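You operate a simulated robot arm through the tools that you are given. There is no shell and no other tool. Be economical: measure what you need, move in short steps, check, and stop when the job is done.

You run a simulated two-armed robot. Do the job below in one go: nothing can be reset, and whatever is moved stays where it is left.

## Task
Take the lid off the yellow jar and lay it down on the sample bench. Fetch the snow base tub and stand it on the top of the glass slab. Stack the tub that says "hand cream" from the cooling bench on top of the tub labelled "rich cream". Put the blue-band beaker in the sink bowl. Put the green-band beaker in the sink bowl. Take the teal wiping pad from the bench right of the mill and put it on the bench over the lids drawer. Stack the small tub with a white lid labelled "AM27" from the bench right of the red mixer on top of the small tub with a white lid marked "NR59". Press the plus button of the red mixer two times. Fetch the medium tub with a yellow lid and set it on the round plate. Open the fridge door, take the eye cream jar on the bench over the lids drawer and put it away on the top fridge shelf, then shut the door. Do these in any order. Set down upright: snow base tub, blue-band beaker, green-band beaker, medium tub with a yellow lid, eye cream jar.

The check looks at the end state, three seconds after you hand in, the way a careful person would. Anything else that was tipped, shoved, dropped, spilled or broken makes it a failure. A push-on lid holds only when it is set on centred and level and pressed home; a screw cap is set on level and turned clockwise until tight.

## Robot
Two 7-joint arms with two-finger parallel grippers on one trunk, on a base that drives. Base frame: it is fixed to the floor where the robot stands at the start and does not move with it; the origin is under the middle of the robot, x ahead of it, y to its left, z up; the surface under the hand at the start is at about z = 0.9. Readings come in m, degrees, newtons and seconds.
The left shoulder is at the start at [0.05, 0.209, 1.196], the right one opposite. With the tool pointing down near the work surface each hand reaches from about 0.28 to 0.92 m from the robot's upright axis, wherever it stands, measured 20 degrees to its own side. Places, roughly: bench over the lids drawer [-2.4, 1.1, 0.9]; blue-band beaker (8x8x9 cm) [-0.9, 4, 0.9]; eye cream jar [-2.5, 1.25, 1]; fridge door [-0.7, 3.9, 0.4]; green-band beaker (8x8x9 cm) [-0.8, 4, 0.9]; hand cream tub, small tub with a maroon lid, tub w [-1, 4, 1]; medium tub with a yellow lid [-2.5, 1.75, 0.5]; plus button of the red mixer [-2.4, 2.6, 1.4]; round plate (12x12x2 cm) [0.8, -1.9, 0.9]; sink bowl [0.6, 3.1, 0.8]; small tub with a white lid [-2.5, 2.75, 1]; snow base tub [-1.25, 4, 1]; teal wiping pad (7x5x3 cm) [-2.3, 3.5, 0.9]; top fridge shelf [-0.7, 4.2, 0.5]; top of the glass slab (20x24 cm) [-2.34, -0.34, 0.92]; yellow jar [0.75, 0, 1]. Payload 4.4 kg a hand.
The tool frame of a hand sits at the grasp point between the pads (the TCP): z along the fingers, y along the line on which they close. The tips reach 0.023 m beyond it. Largest opening 0.094 m; finger width 0.038, thickness 0.01; the body of the gripper, 0.054 by 0.096 m, starts 0.039 m behind the TCP.
Orientation is that of the tool frame in the base frame, as [roll, pitch, yaw] about the fixed x, y, z axes, in that order (R = Rz(yaw) Ry(pitch) Rx(roll)). With the fingers straight down and closing along the base's y, the tool's x points along the base's -x, its y along +y and its z along -z.

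## Interface
- The arms move only by the tool nudge_tool. It takes "left_commands", "right_commands" or both (then of equal length, played together; a hand with none holds still); each is a list that holds one entry, the list of rows, each a list of 7 numbers: the shift along the base's x, y, z in m, then the turn, a rotation vector about the base's x, y, z in degrees, then the closure, from 0 (fully open) to 1 (shut). In form: [[[x, y, z, wx, wy, wz, fingers], ...]]. A call has 1 to 10 rows; each row shifts and turns the commanded pose from where the row before left it. A row lasts 0.2 s, in which the tool goes at most 0.05 m and 8.6 degrees; a call with a longer step from one row to the next is refused whole, and so is a gripper value outside its range. Where a pose cannot be reached the arm comes as near as it can. A force on the tool above 40 N (or 10 N above the force at the start of the call, whichever is more), or a blocked arm, ends the call early, and 0.2 s more pass. The fingers move at their own pace (about 0.108 m/s each) and stop on an object; they squeeze with about 22 N. The grip force told is the motor's: it shows also when the fingers shut on nothing. Time passes only in rows, and 0.2 s behind the last, so rows that do not move let the fingers close. It gives the time, the measured TCP pose, the force on the tool (base axes), the opening and the grip force at its end, in the units of the frame above (readings bear some noise), with the torque about the TCP (base axes, N m) and any sound that the robot's microphone picked up, and new pictures: "show" is both (left out), scene, wrist or none (wrist: the cameras of the hands that moved).
- Cameras (640 x 400 px; columns grow to the right, rows downward): "scene" is now at [0.1603, 0.0112, 1.391]; the picture's right is [0.12, -0.99, 0.00], its down [-0.37, -0.05, -0.93] and it looks along [0.92, 0.12, -0.37] (base axes); focal length 278 px, centre (320, 200). "left" rides on the left gripper at [0.086, -0.016, -0.074] in its tool frame; the picture's right is [0.18, 0.98, 0.00], its down [-0.58, 0.11, -0.81] and it looks along [-0.79, 0.15, 0.59] (tool axes); focal length 243 px, centre (320, 200). "right" rides on the right gripper at [0.086, 0.016, -0.075] in its tool frame; the picture's right is [-0.18, 0.98, 0.00], its down [-0.58, -0.11, -0.81] and it looks along [-0.79, -0.15, 0.59] (tool axes); focal length 243 px, centre (320, 200).
- lift_body(by): slides the trunk up (or, below 0, down) by that many m; the arms and the scene camera ride with it, the base frame stays. It gives what a move gives, with no picture.
- base_move(legs): drives the robot by 1 to 6 legs, each [ahead, left, turn to the left] in m, m and degrees, along the robot's own axes; the way and the turn of a leg run together, so that a leg with both is an arc; at most 1.5 m and 180 degrees a leg. The arms and the cameras ride along, it lands a little off, and it stops where it bumps. It gives what a move gives, and a new picture of the scene camera.
- pan_tilt(pan, tilt): turns the head with the scene camera to pan (to the left, within 80 degrees either way) and tilt (down, from -29 to 69), counted from straight ahead of the robot. It gives what a move gives, and a new picture of the scene camera.
- pixel_to_xyz(camera, pixels): for up to 12 pixels [column, row] of the newest picture of that camera ("zoom" is the newest enlarged one), the place [x, y, z] in the base frame of the surface seen there, good to about 0.002 m. The clock stands still meanwhile.
- close_up(camera, box): a new picture of the part [left, top, right, bottom] of that camera's present view, enlarged. The clock stands still meanwhile.
- sign_off(): hands the job in; it is judged then, once.

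Keep the steps short. Do not move on a guess: measure, check each grasp and each placing, and mend mistakes. In all there are 350 turns and 360 pictures (those below and enlarged ones count). Leave the grippers open and the arms clear of the work at the hand-in unless told otherwise, and finish with a single line.

The tools are called after "Emit:" as name(argument=value, ...) on one line, values as JSON. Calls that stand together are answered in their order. nudge_tool: Moves the arms, as the interface text tells. Its arguments: {"type":"object","properties":{"left_commands":{"type":"array"},"right_commands":{"type":"array"},"show":{"type":"string","enum":["both","scene","wrist","none"]}},"required":[]} The other tools are called the same way: lift_body (by) slides the trunk up or down; base_move (legs) drives the base; pan_tilt (pan, tilt) turns the head that bears the scene camera; pixel_to_xyz (camera, pixels) gives the place of the surface under pixels of a picture; close_up (camera, box) takes an enlarged picture of a part of a camera's view; sign_off () hands the job in.

At the start:

```text
time: 0.0
left_eef_pos: [0.4722, 0.2861, 1.2429]
left_tcp_rot: [180.0, 0.1, -179.9]
left_contact_force: [0.1, 0.3, -0.1]
left_moment: [0.04, 0.0, 0.04]
left_gripper_width: 0.0939
left_finger_force: 0.1
right_eef_pos: [0.4933, -0.1356, 1.1789]
right_tcp_rot: [-180.0, 0.0, 179.9]
right_contact_force: [0.0, 0.5, -0.5]
right_moment: [-0.01, -0.01, 0.03]
right_gripper_width: 0.0941
right_finger_force: 0.1
trunk travel left (down, up): [-0.275, 0.288]
robot x, y, heading: [-0.0019, -0.0021, 0.2]
head pan, tilt: [7.1, 21.9]
```

scene: 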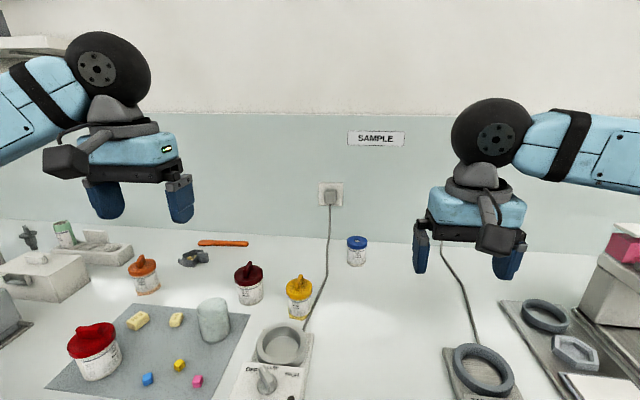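
right: 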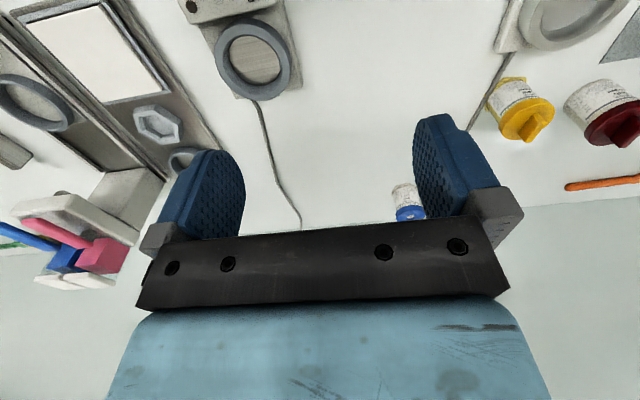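
left: 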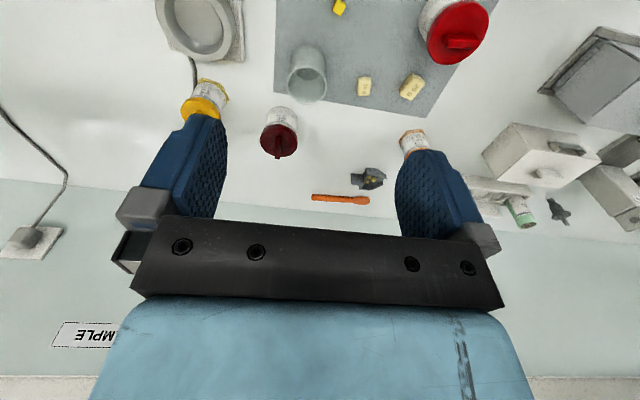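

I see the yellow-lidded jar at about pixel (299,297). I'll take an enlarged view and measure it.

Emit:
close_up(camera="scene", box=[220, 230, 380, 330])

Emit:
pixel_to_xyz(camera="scene", pixels=[[299, 281], [290, 291], [309, 288], [299, 297], [299, 310], [300, 320], [370, 300], [330, 290], [249, 272], [350, 330]])

```text
4.00 times, centred on (300, 280) of scene
```

zoom: 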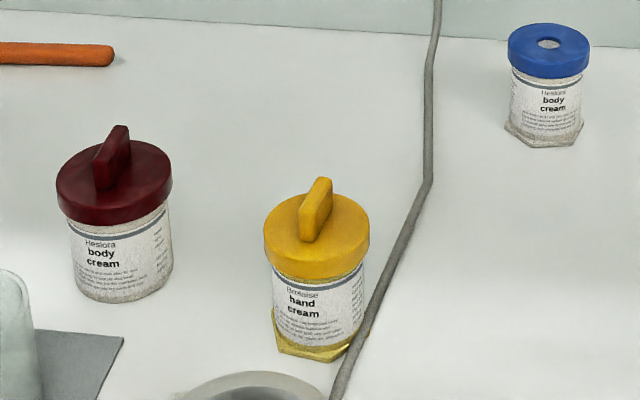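

```text
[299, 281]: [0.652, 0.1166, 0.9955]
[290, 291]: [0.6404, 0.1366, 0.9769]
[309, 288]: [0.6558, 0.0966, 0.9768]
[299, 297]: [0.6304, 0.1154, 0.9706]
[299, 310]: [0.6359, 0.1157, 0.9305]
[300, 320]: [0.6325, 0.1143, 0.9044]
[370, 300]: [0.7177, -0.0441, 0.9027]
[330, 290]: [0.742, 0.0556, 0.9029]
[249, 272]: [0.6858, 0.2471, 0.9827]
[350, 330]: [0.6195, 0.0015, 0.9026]
```

The yellow jar is near (0.65, 0.117) and has a hex foot. I'll check the right part of the bench for other candidates and the fixtures.

Emit:
pan_tilt(pan=-25, tilt=35)

Emit:
pan_tilt(pan=35, tilt=35)

```text
time: 1.0
left_eef_pos: [0.4716, 0.2876, 1.2434]
left_tcp_rot: [180.0, 0.1, -180.0]
left_contact_force: [0.1, 0.7, -0.4]
left_moment: [0.0, 0.02, -0.01]
left_gripper_width: 0.0941
left_finger_force: 0.1
right_eef_pos: [0.4929, -0.1355, 1.1782]
right_tcp_rot: [179.9, -0.1, 180.0]
right_contact_force: [-0.1, 0.2, 0.2]
right_moment: [0.01, 0.01, -0.01]
right_gripper_width: 0.094
right_finger_force: 0.1
trunk travel left (down, up): [-0.275, 0.288]
robot x, y, heading: [0.0022, 0.0018, 0.0]
head pan, tilt: [-25.0, 35.0]
```

scene: 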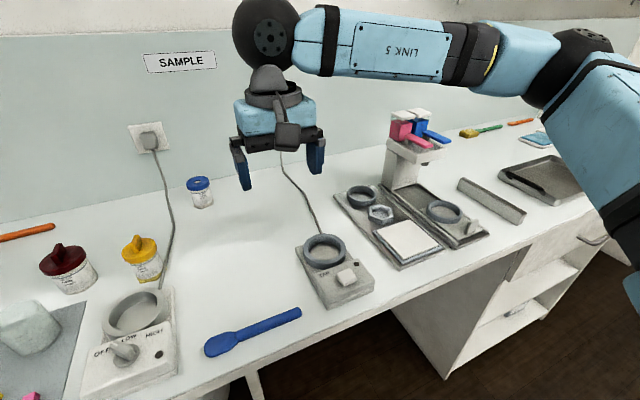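

```text
time: 2.3
left_eef_pos: [0.4719, 0.2872, 1.2438]
left_tcp_rot: [180.0, 0.1, -179.9]
left_contact_force: [0.0, -0.7, -0.7]
left_moment: [0.04, 0.01, 0.01]
left_gripper_width: 0.0941
left_finger_force: 0.1
right_eef_pos: [0.4928, -0.1362, 1.1778]
right_tcp_rot: [-179.9, 0.0, 180.0]
right_contact_force: [-0.5, -0.1, -0.1]
right_moment: [-0.02, 0.04, 0.0]
right_gripper_width: 0.0939
right_finger_force: 0.1
trunk travel left (down, up): [-0.275, 0.288]
robot x, y, heading: [0.0005, -0.0039, -0.3]
head pan, tilt: [35.0, 35.0]
```

scene: 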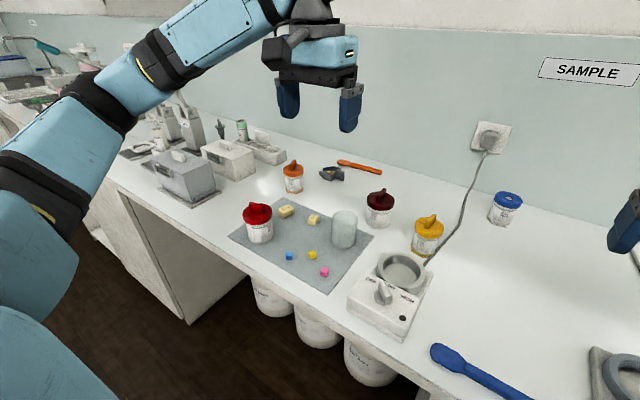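

Only one yellow-lidded jar is here. I'll tilt the head for a good view of it, then measure the ridge and rim in an enlarged view.

Emit:
pan_tilt(pan=10, tilt=40)

Emit:
close_up(camera="scene", box=[260, 160, 388, 240])

```text
time: 3.2
left_eef_pos: [0.4724, 0.2873, 1.2441]
left_tcp_rot: [-180.0, 0.1, -179.9]
left_contact_force: [0.1, -0.1, -0.2]
left_moment: [-0.01, -0.02, 0.0]
left_gripper_width: 0.0941
left_finger_force: 0.0
right_eef_pos: [0.4929, -0.1354, 1.1777]
right_tcp_rot: [179.9, -0.1, 180.0]
right_contact_force: [0.1, -1.4, 0.5]
right_moment: [0.0, 0.01, 0.02]
right_gripper_width: 0.0943
right_finger_force: 0.1
trunk travel left (down, up): [-0.275, 0.288]
robot x, y, heading: [-0.0006, 0.0006, 0.2]
head pan, tilt: [10.0, 40.0]
```

scene: 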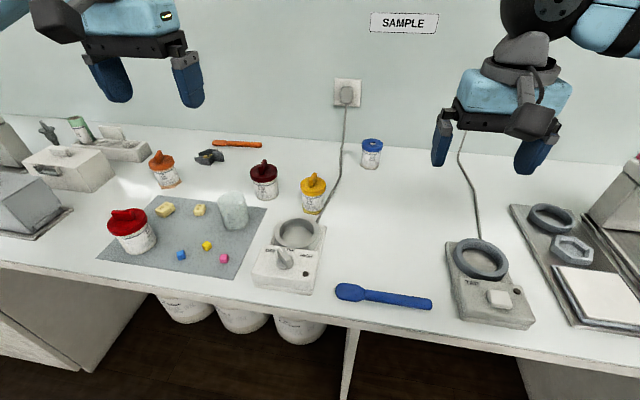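

```text
5.00 times, centred on (324, 200) of scene
```

zoom: 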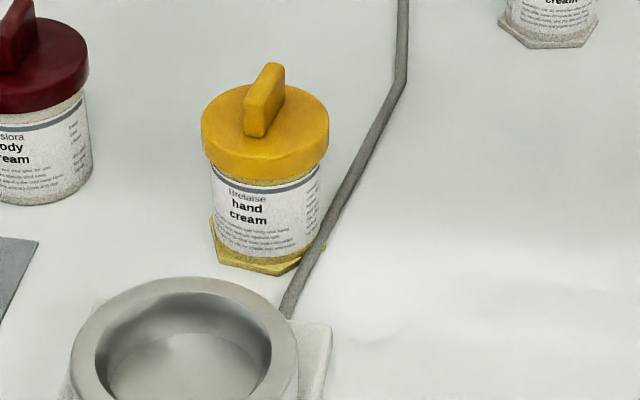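

Emit:
pixel_to_xyz(camera="zoom", pixels=[[205, 120], [325, 120], [265, 157], [250, 92], [269, 68], [281, 66], [255, 108], [274, 85], [228, 108], [300, 108], [265, 205], [260, 262]])

```text
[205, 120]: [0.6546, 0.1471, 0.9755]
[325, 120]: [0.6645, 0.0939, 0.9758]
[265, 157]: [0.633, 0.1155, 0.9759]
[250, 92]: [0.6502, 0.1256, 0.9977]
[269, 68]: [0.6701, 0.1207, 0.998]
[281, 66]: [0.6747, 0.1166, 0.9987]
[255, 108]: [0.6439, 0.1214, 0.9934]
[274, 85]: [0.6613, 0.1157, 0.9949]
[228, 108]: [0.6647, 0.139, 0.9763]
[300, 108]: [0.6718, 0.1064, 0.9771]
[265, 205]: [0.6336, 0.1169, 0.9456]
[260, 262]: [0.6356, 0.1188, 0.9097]
```

Lid centre is about (0.660, 0.120), ridge top at z 0.998, ridge turned about -16°. I'll bring the right hand above it, turned to close across the ridge.

Emit:
nudge_tool(right_commands=[[[0.0239, 0.0365, 0, 0, 0, -2.3, 0.3], [0.0239, 0.0365, 0, 0, 0, -2.3, 0.5], [0.0239, 0.0365, 0, 0, 0, -2.3, 0.5], [0.0239, 0.0365, 0, 0, 0, -2.3, 0.5], [0.0239, 0.0365, 0, 0, 0, -2.3, 0.5], [0.0239, 0.0365, 0, 0, 0, -2.3, 0.5], [0.0239, 0.0365, 0, 0, 0, -2.2, 0.5], [0, 0, -0.045, 0, 0, 0, 0.5], [0, 0, -0.045, 0, 0, 0, 0.5], [0, 0, -0.03, 0, 0, 0, 0.5]]])

```text
time: 5.4
left_eef_pos: [0.472, 0.2878, 1.2438]
left_tcp_rot: [-179.9, -0.1, 179.9]
left_contact_force: [0.5, 0.1, 0.5]
left_moment: [0.02, -0.01, -0.02]
left_gripper_width: 0.0939
left_finger_force: 0.1
right_eef_pos: [0.6605, 0.1195, 1.0588]
right_tcp_rot: [-180.0, 0.0, 164.1]
right_contact_force: [0.1, 0.0, 0.5]
right_moment: [-0.01, 0.02, -0.01]
right_gripper_width: 0.0469
right_finger_force: 0.0
trunk travel left (down, up): [-0.275, 0.288]
robot x, y, heading: [0.0, 0.0025, 0.1]
head pan, tilt: [10.0, 40.0]
```

scene: 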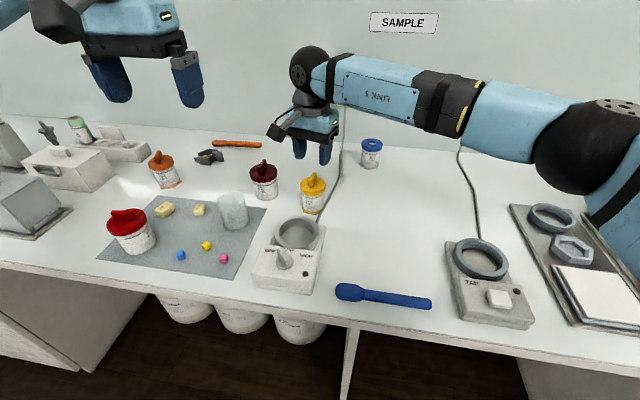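
right: 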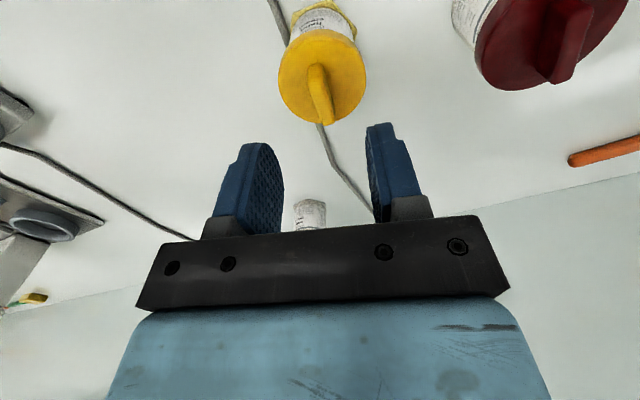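

Well aligned above the ridge. Going down 0.056 m, then closing.

Emit:
nudge_tool(right_commands=[[[0, 0, -0.03, 0, 0, 0, 0.5], [0, 0, -0.025, 0, 0, 0, 0.5], [0, 0, 0, 0, 0, 0, 0.5], [0, 0, 0, 0, 0, 0, 0.8], [0, 0, 0, 0, 0, 0, 1], [0, 0, 0, 0, 0, 0, 1], [0, 0, 0, 0, 0, 0, 1]]])

Emit:
close_up(camera="scene", box=[260, 120, 388, 220])

```text
time: 7.0
left_eef_pos: [0.4722, 0.286, 1.2433]
left_tcp_rot: [180.0, 0.1, 180.0]
left_contact_force: [0.4, 0.3, 0.7]
left_moment: [-0.02, 0.01, 0.01]
left_gripper_width: 0.0941
left_finger_force: 0.2
right_eef_pos: [0.6593, 0.1199, 1.0026]
right_tcp_rot: [180.0, 0.0, 163.9]
right_contact_force: [0.2, -0.6, 0.9]
right_moment: [0.0, -0.03, -0.04]
right_gripper_width: 0.0084
right_finger_force: 21.7
trunk travel left (down, up): [-0.275, 0.288]
robot x, y, heading: [0.0037, 0.0025, 0.1]
head pan, tilt: [10.0, 40.0]
```

scene: 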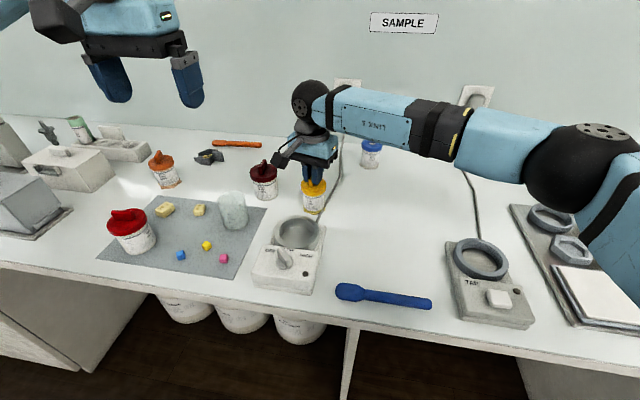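
right: 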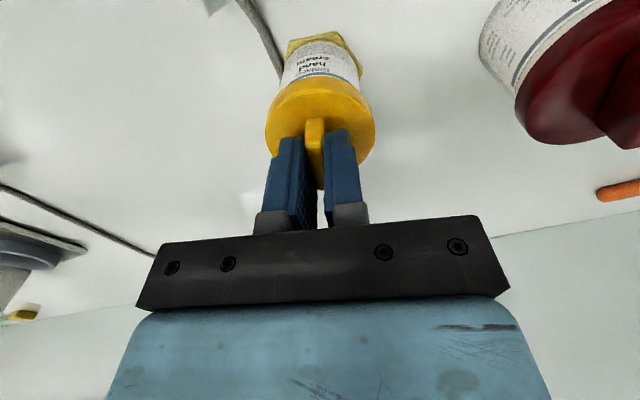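

```text
4.00 times, centred on (324, 170) of scene
```

zoom: 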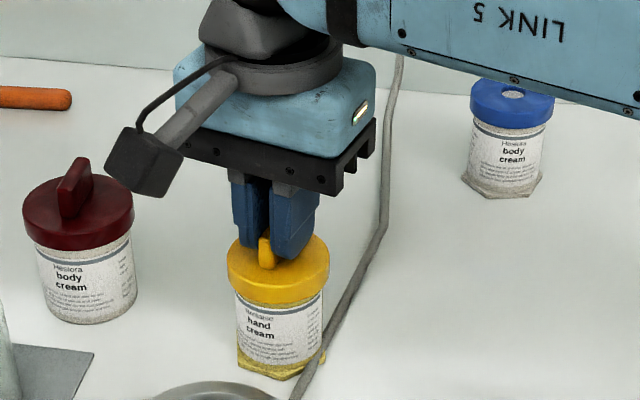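

Ridge is gripped (8.4 mm). I'll lift a few millimetres to learn whether the lid pulls off or the jar comes along.

Emit:
nudge_tool(right_commands=[[[0, 0, 0.004, 0, 0, 0, 1], [0, 0, 0.004, 0, 0, 0, 1], [0, 0, 0.004, 0, 0, 0, 1], [0, 0, 0, 0, 0, 0, 1]]], show="none")

Emit:
close_up(camera="scene", box=[260, 120, 388, 220])

```text
time: 8.0
left_eef_pos: [0.4714, 0.2869, 1.2439]
left_tcp_rot: [-179.9, 0.1, 180.0]
left_contact_force: [-0.4, 0.2, 1.1]
left_moment: [0.02, -0.02, 0.03]
left_gripper_width: 0.094
left_finger_force: 0.1
right_eef_pos: [0.6593, 0.1213, 1.0139]
right_tcp_rot: [-180.0, -0.1, 163.9]
right_contact_force: [0.3, 0.0, -0.7]
right_moment: [0.02, 0.03, -0.02]
right_gripper_width: 0.0084
right_finger_force: 21.9
trunk travel left (down, up): [-0.275, 0.288]
robot x, y, heading: [0.001, -0.0009, -0.1]
head pan, tilt: [10.0, 40.0]
```

```text
4.00 times, centred on (324, 170) of scene
```

zoom: 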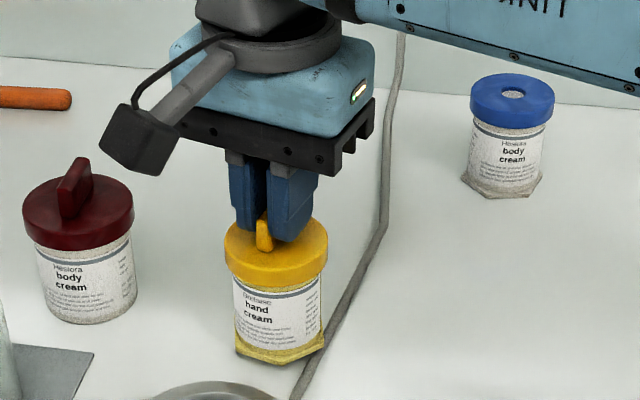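

The whole jar came up, so this is a screw cap. There is a hexagonal nest on the fixture at right, pixel (573,248). I'll inspect and measure it.

Emit:
pan_tilt(pan=-30, tilt=45)

Emit:
close_up(camera="scene", box=[290, 90, 450, 190])

```text
time: 9.0
left_eef_pos: [0.4719, 0.2876, 1.2431]
left_tcp_rot: [180.0, 0.0, -180.0]
left_contact_force: [0.9, 0.2, -0.1]
left_moment: [0.03, 0.02, -0.02]
left_gripper_width: 0.0941
left_finger_force: 0.1
right_eef_pos: [0.6611, 0.1218, 1.0143]
right_tcp_rot: [-179.9, 0.0, 164.0]
right_contact_force: [0.4, 0.3, -0.1]
right_moment: [0.0, 0.01, 0.0]
right_gripper_width: 0.0082
right_finger_force: 22.0
trunk travel left (down, up): [-0.275, 0.288]
robot x, y, heading: [-0.0007, 0.0034, 0.0]
head pan, tilt: [-30.0, 45.0]
```

scene: 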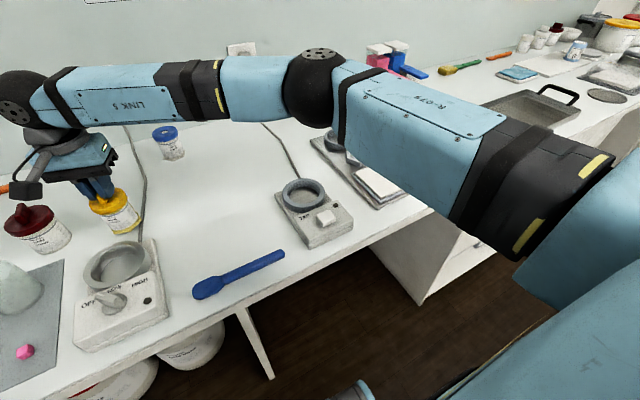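

```text
4.00 times, centred on (370, 140) of scene
```

zoom: 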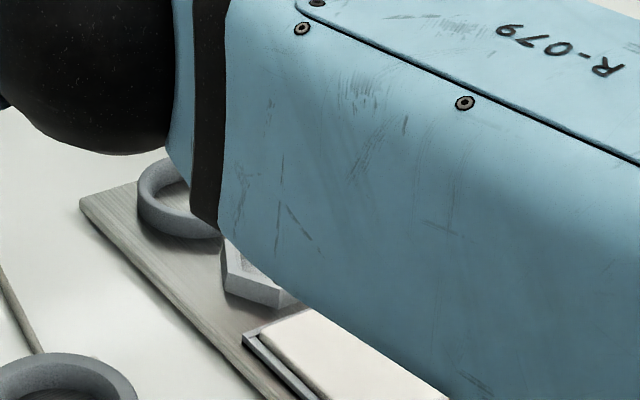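

The arm blocks the view. I'll do it two-handed in the air instead: lift the jar with the right hand and bring the left hand fingers-forward to hold the body. First lift the jar, while pitching the left hand forward.

Emit:
nudge_tool(right_commands=[[[0, 0, 0.03, 0, 0, 0, 1], [0, 0, 0.04, 0, 0, 0, 1], [0, 0, 0.04, 0, 0, 0, 1], [0, 0, 0.04, 0, 0, 0, 1], [0.01, -0.015, 0, 0, 0, 0, 1], [0.01, -0.015, 0, 0, 0, 0, 1], [0.01, -0.015, 0, 0, 0, 0, 1], [0.01, -0.015, 0, 0, 0, 0, 1], [0, 0, 0, 0, 0, 0, 1], [0, 0, 0, 0, 0, 0, 1]]], left_commands=[[[0.005, 0, 0, 0, -8.5, 0, 0.0], [0.005, 0, 0, 0, -8.5, 0, 0], [0.005, 0, 0, 0, -8.5, 0, 0], [0.005, 0, 0, 0, -8.5, 0, 0], [0.005, 0, 0, 0, -8.5, 0, 0], [0.005, 0, 0, 0, -8.5, 0, 0], [0.005, 0, 0, 0, -8.5, 0, 0], [0.005, 0, 0, 0, -8.5, 0, 0], [0.005, 0, 0, 0, -8.5, 0, 0], [0.005, 0, 0, 0, -8.5, 0, 0]]])

Emit:
pan_tilt(pan=10, tilt=25)

```text
time: 11.2
left_eef_pos: [0.5225, 0.2866, 1.2442]
left_tcp_rot: [-179.8, 85.2, -179.7]
left_contact_force: [0.2, -0.1, 0.4]
left_moment: [0.03, 0.0, 0.0]
left_gripper_width: 0.0942
left_finger_force: 0.0
right_eef_pos: [0.6998, 0.0599, 1.1641]
right_tcp_rot: [180.0, 0.0, 164.0]
right_contact_force: [0.8, 0.3, -0.3]
right_moment: [-0.01, -0.03, 0.05]
right_gripper_width: 0.0084
right_finger_force: 22.2
trunk travel left (down, up): [-0.275, 0.288]
robot x, y, heading: [0.0007, -0.0015, 0.3]
head pan, tilt: [-30.0, 45.0]
```

scene: 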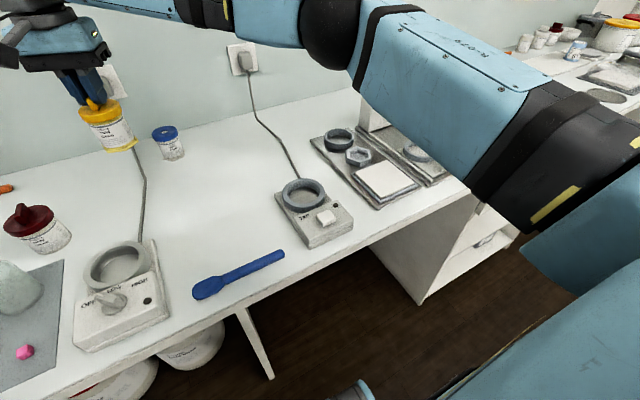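
right: 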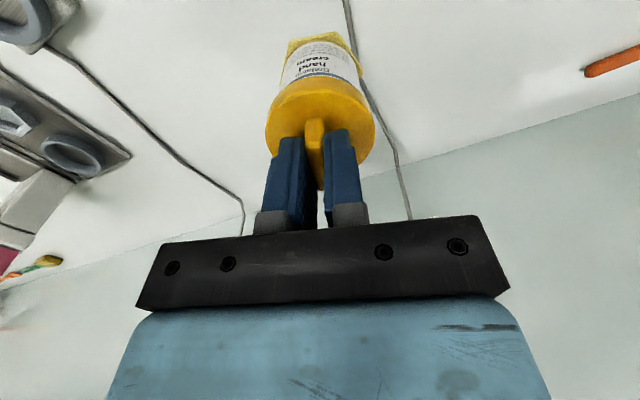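
left: 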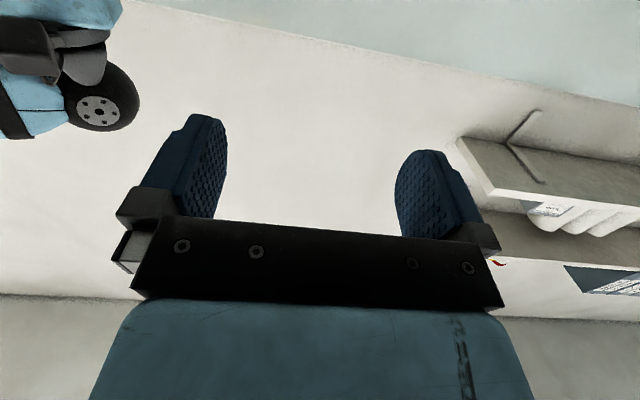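

```text
time: 12.3
left_eef_pos: [0.5218, 0.2851, 1.2431]
left_tcp_rot: [-179.6, 85.0, -179.7]
left_contact_force: [-0.5, -0.6, 0.6]
left_moment: [0.01, 0.04, 0.0]
left_gripper_width: 0.0943
left_finger_force: 0.1
right_eef_pos: [0.6992, 0.0609, 1.1639]
right_tcp_rot: [-180.0, 0.0, 164.0]
right_contact_force: [0.8, 0.3, -0.4]
right_moment: [-0.03, 0.01, 0.02]
right_gripper_width: 0.0084
right_finger_force: 22.1
trunk travel left (down, up): [-0.275, 0.288]
robot x, y, heading: [-0.0004, 0.0022, 0.2]
head pan, tilt: [10.0, 25.0]
```

scene: 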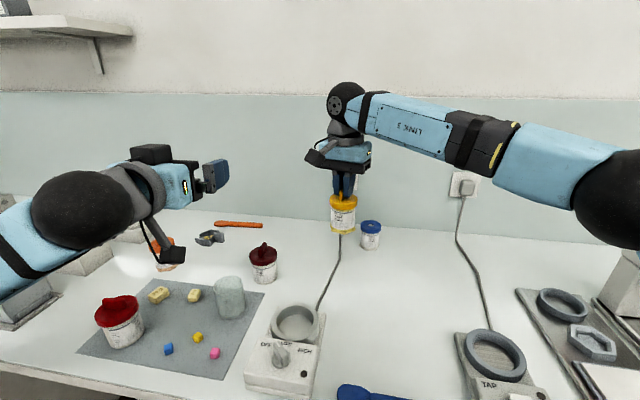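

The jar hangs level. I'll raise it 0.06 m more and bring the left hand behind it at body height (z ≈1.154).

Emit:
nudge_tool(right_commands=[[[0, 0, 0.03, 0, 0, 0, 1], [0, 0, 0.03, 0, 0, 0, 1], [0, 0, 0, 0, 0, 0, 1], [0, 0, 0, 0, 0, 0, 1], [0, 0, 0, 0, 0, 0, 1], [0, 0, 0, 0, 0, 0, 1], [0, 0, 0, 0, 0, 0, 1], [0, 0, 0, 0, 0, 0, 1]]], left_commands=[[[0.008, -0.0377, -0.0148, 0, -5, 0, 0], [0.008, -0.0377, -0.0148, 0, 0, 0, 0], [0.008, -0.0377, -0.0148, 0, 0, 0, 0], [0.008, -0.0377, -0.0148, 0, 0, 0, 0], [0.008, -0.0377, -0.0148, 0, 0, 0, 0], [0.008, -0.0367, -0.0148, 0, 0, 0, 0], [0, 0, 0, 0, 0, 0, 0], [0, 0, 0, 0, 0, 0, 0]]])

```text
time: 14.1
left_eef_pos: [0.5708, 0.066, 1.1559]
left_tcp_rot: [20.1, 90.0, 20.2]
left_contact_force: [-0.6, -0.9, 0.3]
left_moment: [0.0, -0.01, 0.0]
left_gripper_width: 0.094
left_finger_force: 0.1
right_eef_pos: [0.6986, 0.0603, 1.2249]
right_tcp_rot: [180.0, 0.0, 163.9]
right_contact_force: [-0.1, 0.6, -0.7]
right_moment: [0.03, 0.02, -0.06]
right_gripper_width: 0.0086
right_finger_force: 21.9
trunk travel left (down, up): [-0.275, 0.288]
robot x, y, heading: [0.001, 0.0017, 0.3]
head pan, tilt: [10.0, 25.0]
```

scene: 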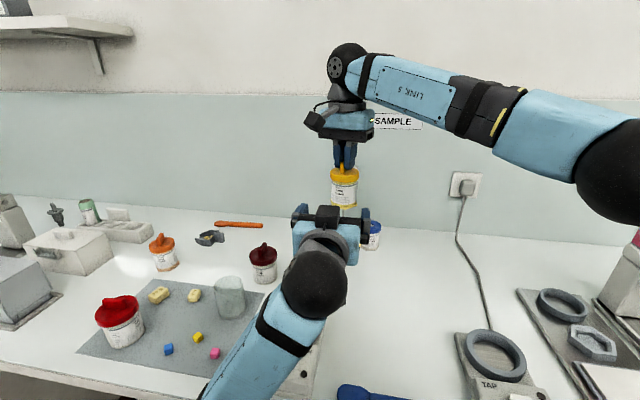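
right: 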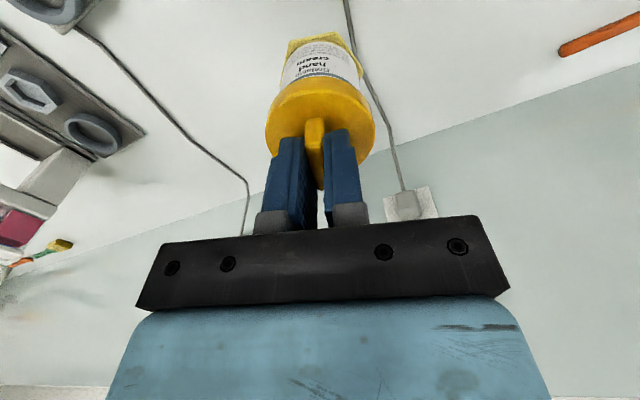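
left: 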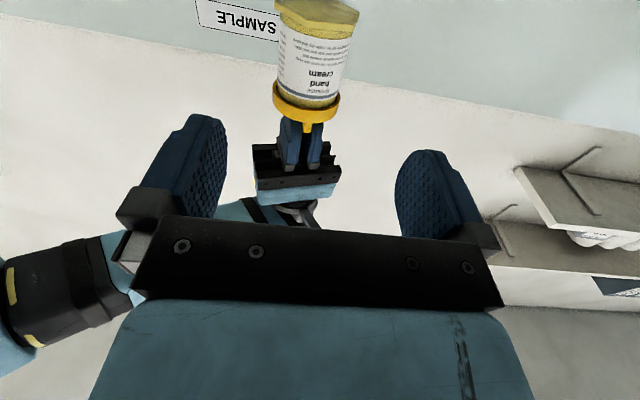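

Lined up, with the jar straight ahead of the left fingers. Advancing 0.127 m and closing on the body.

Emit:
nudge_tool(left_commands=[[[0.03, -0.002, 0, 0, 0, 0, 0], [0.03, -0.002, 0, 0, 0, 0, 0], [0.03, 0, 0, 0, 0, 0, 0], [0.03, 0, 0, 0, 0, 0, 0], [0.006, 0, 0, 0, 0, 0, 0], [0, 0, 0, 0, 0, 0, 0.3], [0, 0, 0, 0, 0, 0, 0.6], [0, 0, 0, 0, 0, 0, 0.8], [0, 0, 0, 0, 0, 0, 0.8]]])

```text
time: 16.1
left_eef_pos: [0.6823, 0.0662, 1.1675]
left_tcp_rot: [-22.3, 88.8, -22.2]
left_contact_force: [0.5, -0.4, 0.4]
left_moment: [0.0, 0.01, -0.01]
left_gripper_width: 0.052
left_finger_force: 21.8
right_eef_pos: [0.6837, 0.0667, 1.2356]
right_tcp_rot: [-180.0, 1.0, 164.1]
right_contact_force: [0.6, -0.9, 0.8]
right_moment: [-0.02, 0.02, -0.01]
right_gripper_width: 0.0085
right_finger_force: 22.0
trunk travel left (down, up): [-0.275, 0.288]
robot x, y, heading: [-0.0027, 0.0009, -0.0]
head pan, tilt: [10.0, 25.0]
heard: snap
```

scene: 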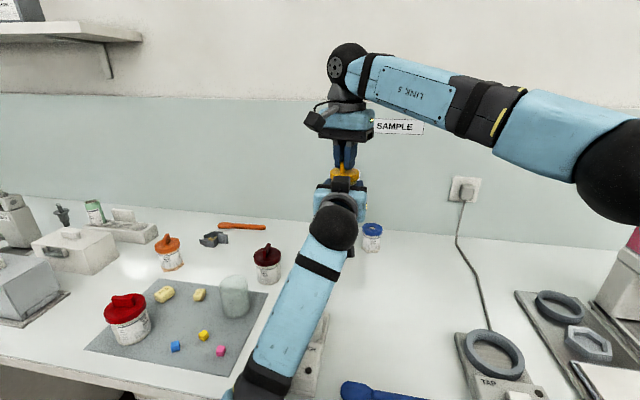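
left: 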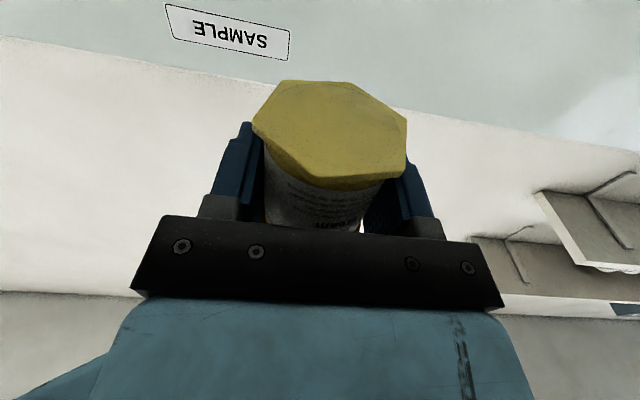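

A snap was heard, and both hands read a 1° pitch, so an arm may be pressing on something. I'll look down at the left forearm and the bench.

Emit:
pan_tilt(pan=10, tilt=50)

```text
time: 17.0
left_eef_pos: [0.6811, 0.0672, 1.1687]
left_tcp_rot: [-22.9, 88.8, -22.9]
left_contact_force: [2.7, -0.4, 0.3]
left_moment: [0.03, 0.04, 0.02]
left_gripper_width: 0.0517
left_finger_force: 22.0
right_eef_pos: [0.6837, 0.0664, 1.2371]
right_tcp_rot: [-179.9, 0.9, 164.0]
right_contact_force: [-1.0, 0.1, 0.1]
right_moment: [0.04, 0.04, -0.05]
right_gripper_width: 0.0084
right_finger_force: 22.1
trunk travel left (down, up): [-0.275, 0.288]
robot x, y, heading: [-0.0015, 0.0021, -0.2]
head pan, tilt: [10.0, 50.0]
```

scene: 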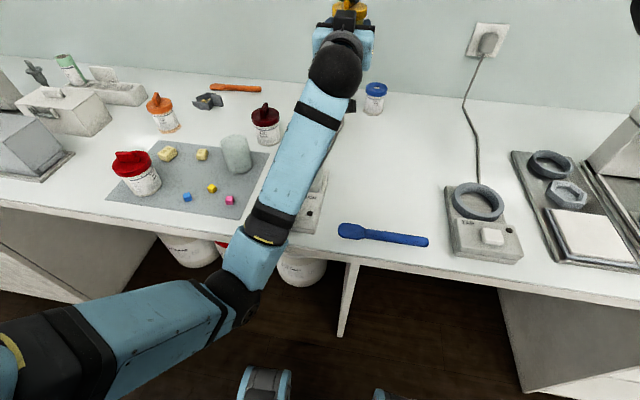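

The left elbow is low and near the bench's front edge. I'll measure the forearm, elbow, and dish.

Emit:
pixel_to_xyz(camera="scene", pixels=[[270, 230], [245, 265], [240, 300], [290, 180], [320, 105], [316, 205], [310, 225], [215, 250], [312, 60]])

Emit:
close_up(camera="scene", box=[210, 120, 370, 320])

```text
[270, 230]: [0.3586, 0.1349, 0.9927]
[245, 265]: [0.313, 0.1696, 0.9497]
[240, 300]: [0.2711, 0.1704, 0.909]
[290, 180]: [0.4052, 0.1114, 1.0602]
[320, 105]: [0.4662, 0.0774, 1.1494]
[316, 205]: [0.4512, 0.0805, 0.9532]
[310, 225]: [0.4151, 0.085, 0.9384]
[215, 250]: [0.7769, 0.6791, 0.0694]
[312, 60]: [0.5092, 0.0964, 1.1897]
```

```text
2.00 times, centred on (290, 220) of scene
```

zoom: 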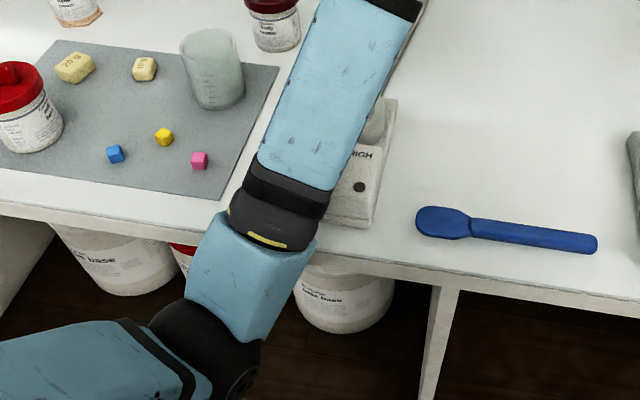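

The forearm's underside is resting on the bench edge. I'll raise the trunk to relieve it; both hands ride up together.

Emit:
lift_body(by=0.1)

Emit:
pan_tilt(pan=10, tilt=48)

```text
time: 18.3
left_eef_pos: [0.6969, 0.0604, 1.2556]
left_tcp_rot: [105.8, 90.0, 105.7]
left_contact_force: [0.0, 0.0, -0.4]
left_moment: [0.01, -0.02, 0.03]
left_gripper_width: 0.0519
left_finger_force: 22.3
right_eef_pos: [0.6984, 0.0612, 1.3249]
right_tcp_rot: [180.0, 0.0, 164.0]
right_contact_force: [0.0, -0.9, 0.8]
right_moment: [0.02, -0.02, -0.01]
right_gripper_width: 0.0083
right_finger_force: 22.5
trunk travel left (down, up): [-0.375, 0.188]
robot x, y, heading: [-0.0026, -0.0004, 0.0]
head pan, tilt: [10.0, 50.0]
```

```text
time: 18.9
left_eef_pos: [0.6977, 0.0601, 1.2558]
left_tcp_rot: [-130.1, 90.0, -130.2]
left_contact_force: [-0.6, -0.5, -0.3]
left_moment: [0.0, 0.02, 0.01]
left_gripper_width: 0.0517
left_finger_force: 21.5
right_eef_pos: [0.6982, 0.0601, 1.3254]
right_tcp_rot: [-180.0, 0.0, 164.0]
right_contact_force: [-0.3, 1.4, -0.5]
right_moment: [0.0, -0.01, -0.03]
right_gripper_width: 0.0085
right_finger_force: 21.4
trunk travel left (down, up): [-0.375, 0.188]
robot x, y, heading: [-0.001, -0.0015, 0.1]
head pan, tilt: [10.0, 48.0]
```

scene: 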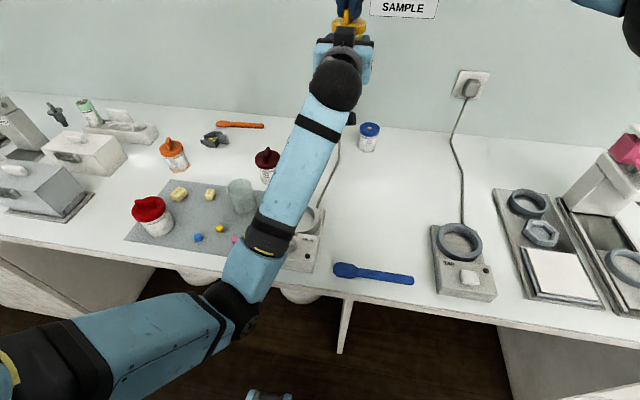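

Level again. Enlarged view of the held jar before turning.

Emit:
close_up(camera="scene", box=[290, 0, 410, 75])

Emit:
close_up(camera="right", box=[220, 0, 420, 200])

```text
5.33 times, centred on (350, 38) of scene
```

zoom: 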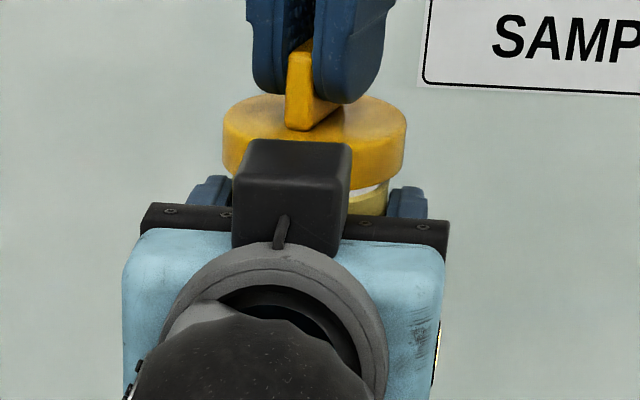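

```text
2.00 times, centred on (320, 100) of right
```

zoom: 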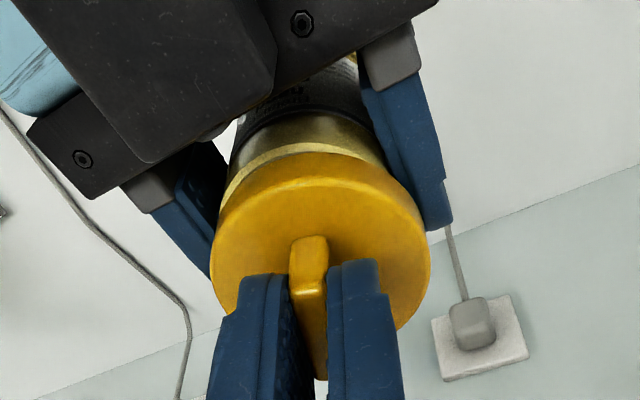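

The lid seems to have popped up off the body (that was the snap), so it is push-on. I'll lift the right hand straight up and check.

Emit:
nudge_tool(right_commands=[[[0, 0, 0.01, 0, 0, 0, 1], [0, 0, 0.02, 0, 0, 0, 1], [0, 0, 0.03, 0, 0, 0, 1], [0, 0, 0, 0, 0, 0, 1]]], show="none")

Emit:
close_up(camera="right", box=[120, 0, 520, 250])

```text
time: 19.9
left_eef_pos: [0.6978, 0.0591, 1.2561]
left_tcp_rot: [13.0, 89.9, 12.9]
left_contact_force: [0.2, 0.1, -0.2]
left_moment: [0.03, 0.01, -0.02]
left_gripper_width: 0.0517
left_finger_force: 21.5
right_eef_pos: [0.7009, 0.0618, 1.386]
right_tcp_rot: [180.0, 0.0, 164.0]
right_contact_force: [0.2, -0.2, -0.1]
right_moment: [-0.01, -0.04, -0.01]
right_gripper_width: 0.0082
right_finger_force: 21.5
trunk travel left (down, up): [-0.375, 0.188]
robot x, y, heading: [0.0036, 0.0017, 0.0]
head pan, tilt: [10.0, 48.0]
```

```text
1.60 times, centred on (320, 125) of right
```

zoom: 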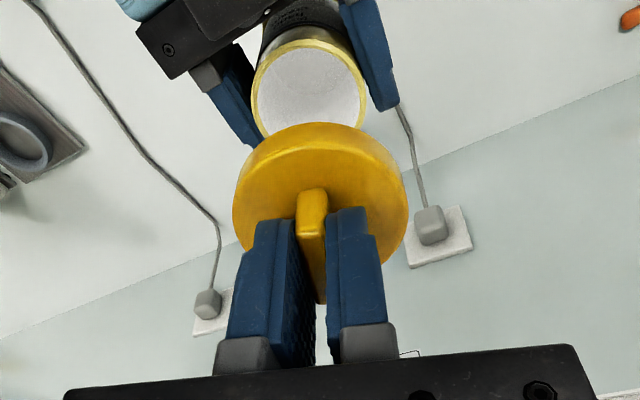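

The lid is off and held. I'll carry it to the clear bench area near (0.64, -0.08) and descend.

Emit:
nudge_tool(right_commands=[[[-0.015, -0.035, 0, 0, 0, 0, 1], [-0.015, -0.035, 0, 0, 0, 0, 1], [-0.015, -0.035, 0, 0, 0, 0, 1], [-0.015, -0.035, 0, 0, 0, 0, 1], [0, 0, -0.048, 0, 0, 0, 1], [0, 0, -0.048, 0, 0, 0, 1], [0, 0, -0.048, 0, 0, 0, 1], [0, 0, -0.048, 0, 0, 0, 1], [0, 0, -0.048, 0, 0, 0, 1], [0, 0, -0.048, 0, 0, 0, 1]]])

```text
time: 22.1
left_eef_pos: [0.6987, 0.0594, 1.2545]
left_tcp_rot: [179.3, 89.9, 179.5]
left_contact_force: [0.1, -0.3, 0.0]
left_moment: [0.0, 0.0, 0.0]
left_gripper_width: 0.0516
left_finger_force: 21.9
right_eef_pos: [0.6339, -0.0799, 1.0925]
right_tcp_rot: [179.9, 0.1, 164.1]
right_contact_force: [1.0, -1.0, -0.9]
right_moment: [-0.02, 0.02, 0.02]
right_gripper_width: 0.0083
right_finger_force: 22.1
trunk travel left (down, up): [-0.375, 0.188]
robot x, y, heading: [0.0018, 0.0016, 0.0]
head pan, tilt: [10.0, 48.0]
```

scene: 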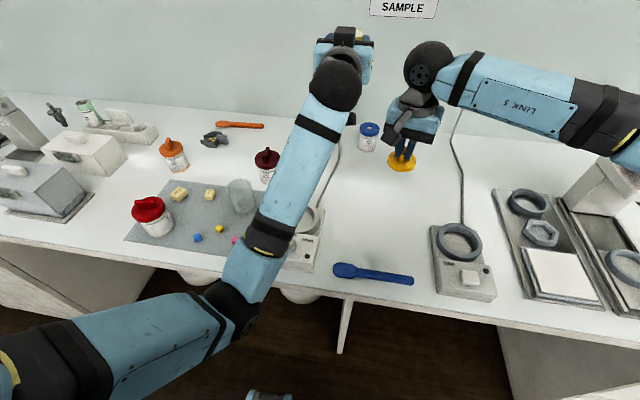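
right: 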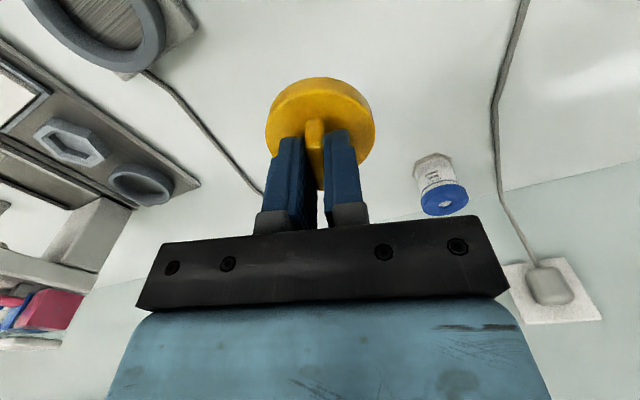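

The spot is clear. I'll descend to about z 0.95, then creep until contact.

Emit:
nudge_tool(right_commands=[[[0, 0, -0.045, 0, 0, 0, 1], [0, 0, -0.045, 0, 0, 0, 1], [0, 0, -0.04, 0, 0, 0, 1], [0, 0, -0.01, 0, 0, 0, 1], [0, 0, 0, 0, 0, 0, 1]]], show="none")

Emit:
close_up(camera="scene", box=[340, 100, 468, 180])

```text
time: 23.3
left_eef_pos: [0.6976, 0.0598, 1.2558]
left_tcp_rot: [67.9, 89.9, 67.9]
left_contact_force: [0.1, 0.8, 0.5]
left_moment: [0.02, -0.02, -0.01]
left_gripper_width: 0.0516
left_finger_force: 21.6
right_eef_pos: [0.6385, -0.0797, 0.9577]
right_tcp_rot: [179.9, 0.0, 164.1]
right_contact_force: [-0.2, -0.4, 0.6]
right_moment: [0.01, 0.02, -0.01]
right_gripper_width: 0.0083
right_finger_force: 22.2
trunk travel left (down, up): [-0.375, 0.188]
robot x, y, heading: [-0.0003, 0.0021, 0.0]
head pan, tilt: [10.0, 48.0]
```

```text
5.00 times, centred on (404, 140) of scene
```

zoom: 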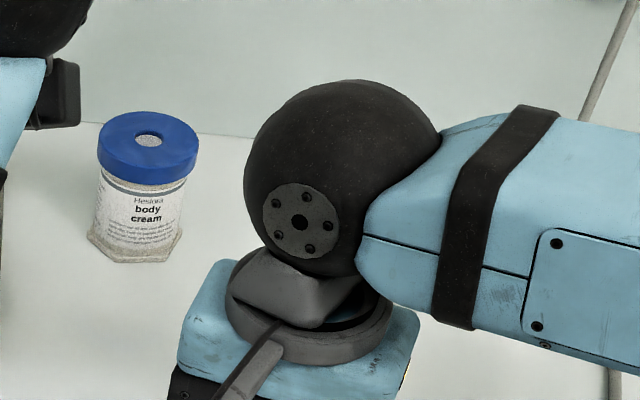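

Creeping down in 3 mm steps, watching the force.

Emit:
nudge_tool(right_commands=[[[0, 0, -0.003, 0, 0, 0, 1], [0, 0, -0.003, 0, 0, 0, 1], [0, 0, -0.003, 0, 0, 0, 1], [0, 0, 0, 0, 0, 0, 1]]], show="wrist")

Emit:
close_up(camera="scene", box=[340, 150, 468, 230])

```text
time: 24.3
left_eef_pos: [0.6972, 0.0599, 1.256]
left_tcp_rot: [65.9, 89.9, 65.7]
left_contact_force: [0.2, 0.5, -0.1]
left_moment: [0.04, 0.0, -0.03]
left_gripper_width: 0.0511
left_finger_force: 22.0
right_eef_pos: [0.6384, -0.0793, 0.9464]
right_tcp_rot: [179.9, 0.0, 163.9]
right_contact_force: [0.2, 0.2, 1.0]
right_moment: [0.01, 0.04, 0.0]
right_gripper_width: 0.0086
right_finger_force: 21.7
trunk travel left (down, up): [-0.375, 0.188]
robot x, y, heading: [0.0013, 0.0003, 0.2]
head pan, tilt: [10.0, 48.0]
```

right: 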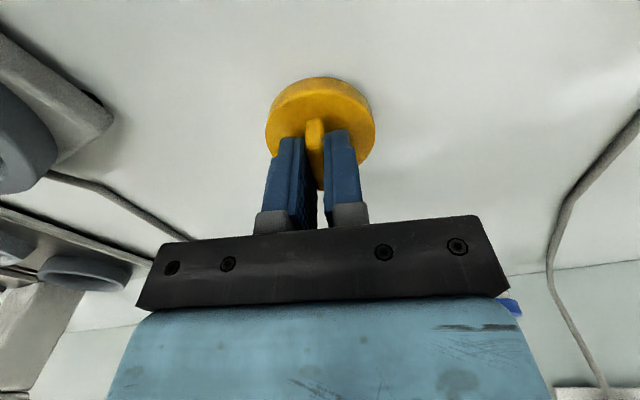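

```text
5.00 times, centred on (404, 190) of scene
```

zoom: 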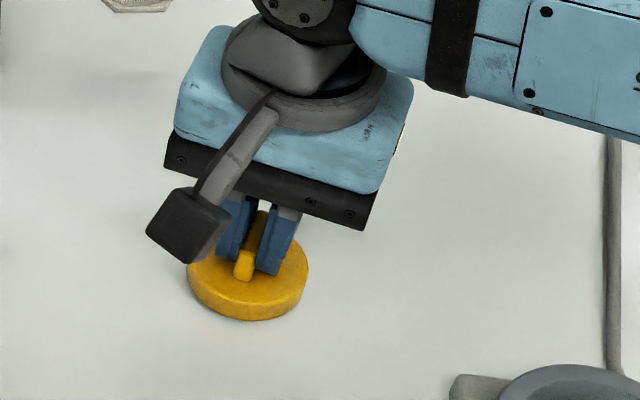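

Nearly down. A few more millimetres until the force rises.

Emit:
nudge_tool(right_commands=[[[0, 0, -0.002, 0, 0, 0, 1], [0, 0, -0.002, 0, 0, 0, 1], [0, 0, 0, 0, 0, 0, 1]]], show="none")

```text
time: 25.1
left_eef_pos: [0.6966, 0.0606, 1.2562]
left_tcp_rot: [65.6, 89.9, 65.7]
left_contact_force: [-0.1, 0.0, -0.3]
left_moment: [-0.04, 0.02, 0.02]
left_gripper_width: 0.0513
left_finger_force: 22.0
right_eef_pos: [0.6396, -0.0795, 0.9433]
right_tcp_rot: [180.0, 0.1, 164.0]
right_contact_force: [0.1, 0.6, -0.2]
right_moment: [-0.03, 0.01, 0.01]
right_gripper_width: 0.0086
right_finger_force: 22.3
trunk travel left (down, up): [-0.375, 0.188]
robot x, y, heading: [0.0007, 0.0006, 0.1]
head pan, tilt: [10.0, 48.0]
```

Emit:
nudge_tool(right_commands=[[[0, 0, -0.002, 0, 0, 0, 1], [0, 0, -0.002, 0, 0, 0, 1], [0, 0, 0, 0, 0, 0, 1]]], show="none")

Emit:
close_up(camera="scene", box=[340, 150, 468, 230])

```text
time: 25.9
left_eef_pos: [0.6967, 0.0589, 1.2563]
left_tcp_rot: [126.9, 90.0, 126.8]
left_contact_force: [-0.3, -0.2, -0.5]
left_moment: [0.0, -0.01, -0.02]
left_gripper_width: 0.0513
left_finger_force: 22.0
right_eef_pos: [0.6377, -0.0787, 0.942]
right_tcp_rot: [179.9, 0.0, 164.0]
right_contact_force: [2.5, 1.1, 9.8]
right_moment: [0.13, 0.14, -0.04]
right_gripper_width: 0.0083
right_finger_force: 22.2
trunk travel left (down, up): [-0.375, 0.188]
robot x, y, heading: [0.0028, -0.0014, 0.0]
head pan, tilt: [10.0, 48.0]
```

```text
5.00 times, centred on (404, 190) of scene
```

zoom: 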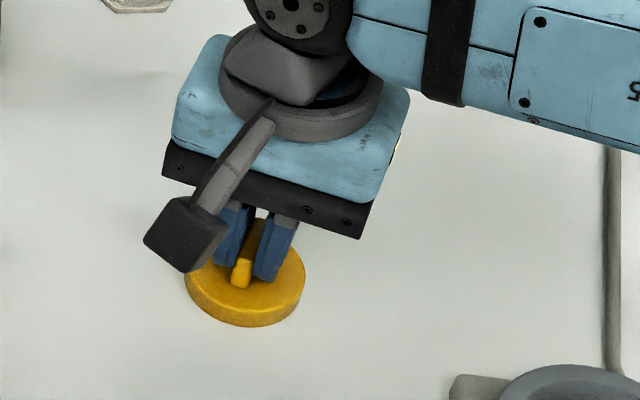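

Contact at z 0.942. I'll ease up 1 mm, open, and rise.

Emit:
nudge_tool(right_commands=[[[0, 0, 0.001, 0, 0, 0, 1], [0, 0, 0, 0, 0, 0, 0.7], [0, 0, 0, 0, 0, 0, 0.5], [0, 0, 0, 0, 0, 0, 0.5], [0, 0, 0.03, 0, 0, 0, 0.5], [0, 0, 0.045, 0, 0, 0, 0.5], [0, 0, 0.045, 0, 0, 0, 0.5], [0, -0.02, 0.045, 0, 0, 2, 0.5], [0, -0.02, 0.045, 0, 0, 7, 0.3], [0, 0, 0.045, 0, 0, 7, 0.3]]])

Emit:
pan_tilt(pan=8, tilt=30)

```text
time: 28.1
left_eef_pos: [0.6971, 0.0612, 1.2563]
left_tcp_rot: [-85.0, 89.9, -85.1]
left_contact_force: [0.4, 0.5, 0.1]
left_moment: [-0.03, -0.02, 0.01]
left_gripper_width: 0.0512
left_finger_force: 22.2
right_eef_pos: [0.6403, -0.1178, 1.1969]
right_tcp_rot: [-179.9, 0.0, -180.0]
right_contact_force: [0.2, 0.5, 0.4]
right_moment: [0.0, 0.0, -0.02]
right_gripper_width: 0.0657
right_finger_force: 0.0
trunk travel left (down, up): [-0.375, 0.188]
robot x, y, heading: [-0.0006, 0.0013, -0.1]
head pan, tilt: [10.0, 48.0]
```

scene: 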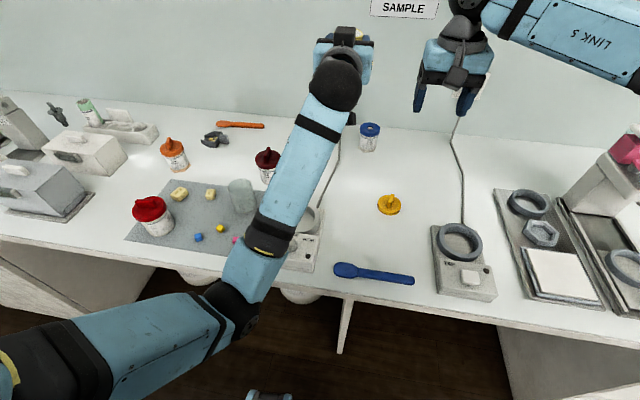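
right: 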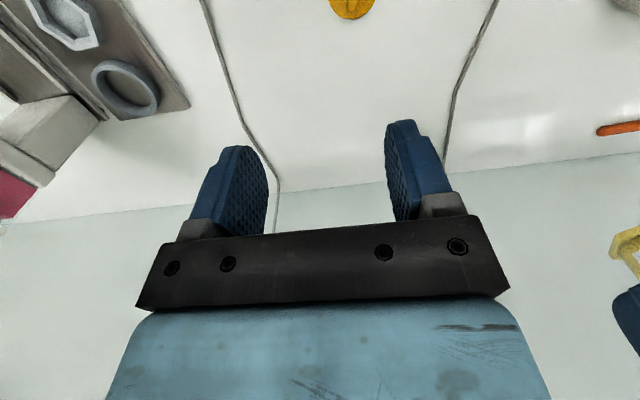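

```text
time: 28.9
left_eef_pos: [0.6971, 0.0594, 1.255]
left_tcp_rot: [61.2, 90.0, 61.1]
left_contact_force: [-0.3, 0.7, -1.3]
left_moment: [-0.02, -0.01, -0.01]
left_gripper_width: 0.0512
left_finger_force: 22.1
right_eef_pos: [0.6413, -0.1183, 1.1957]
right_tcp_rot: [179.9, 0.1, 179.9]
right_contact_force: [0.6, 0.5, 0.0]
right_moment: [0.02, 0.0, 0.0]
right_gripper_width: 0.0657
right_finger_force: 0.1
trunk travel left (down, up): [-0.375, 0.188]
robot x, y, heading: [-0.001, 0.0006, 0.2]
head pan, tilt: [8.0, 30.0]
```

scene: 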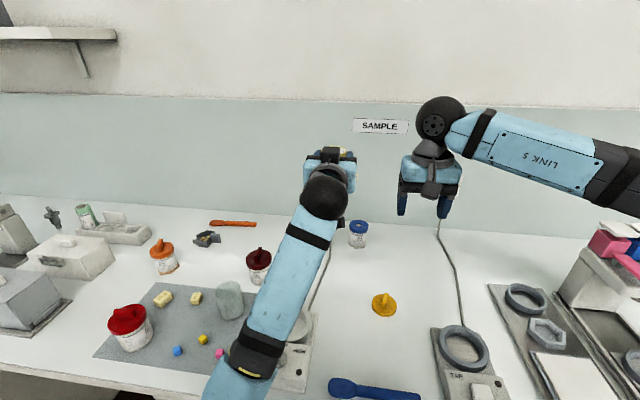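

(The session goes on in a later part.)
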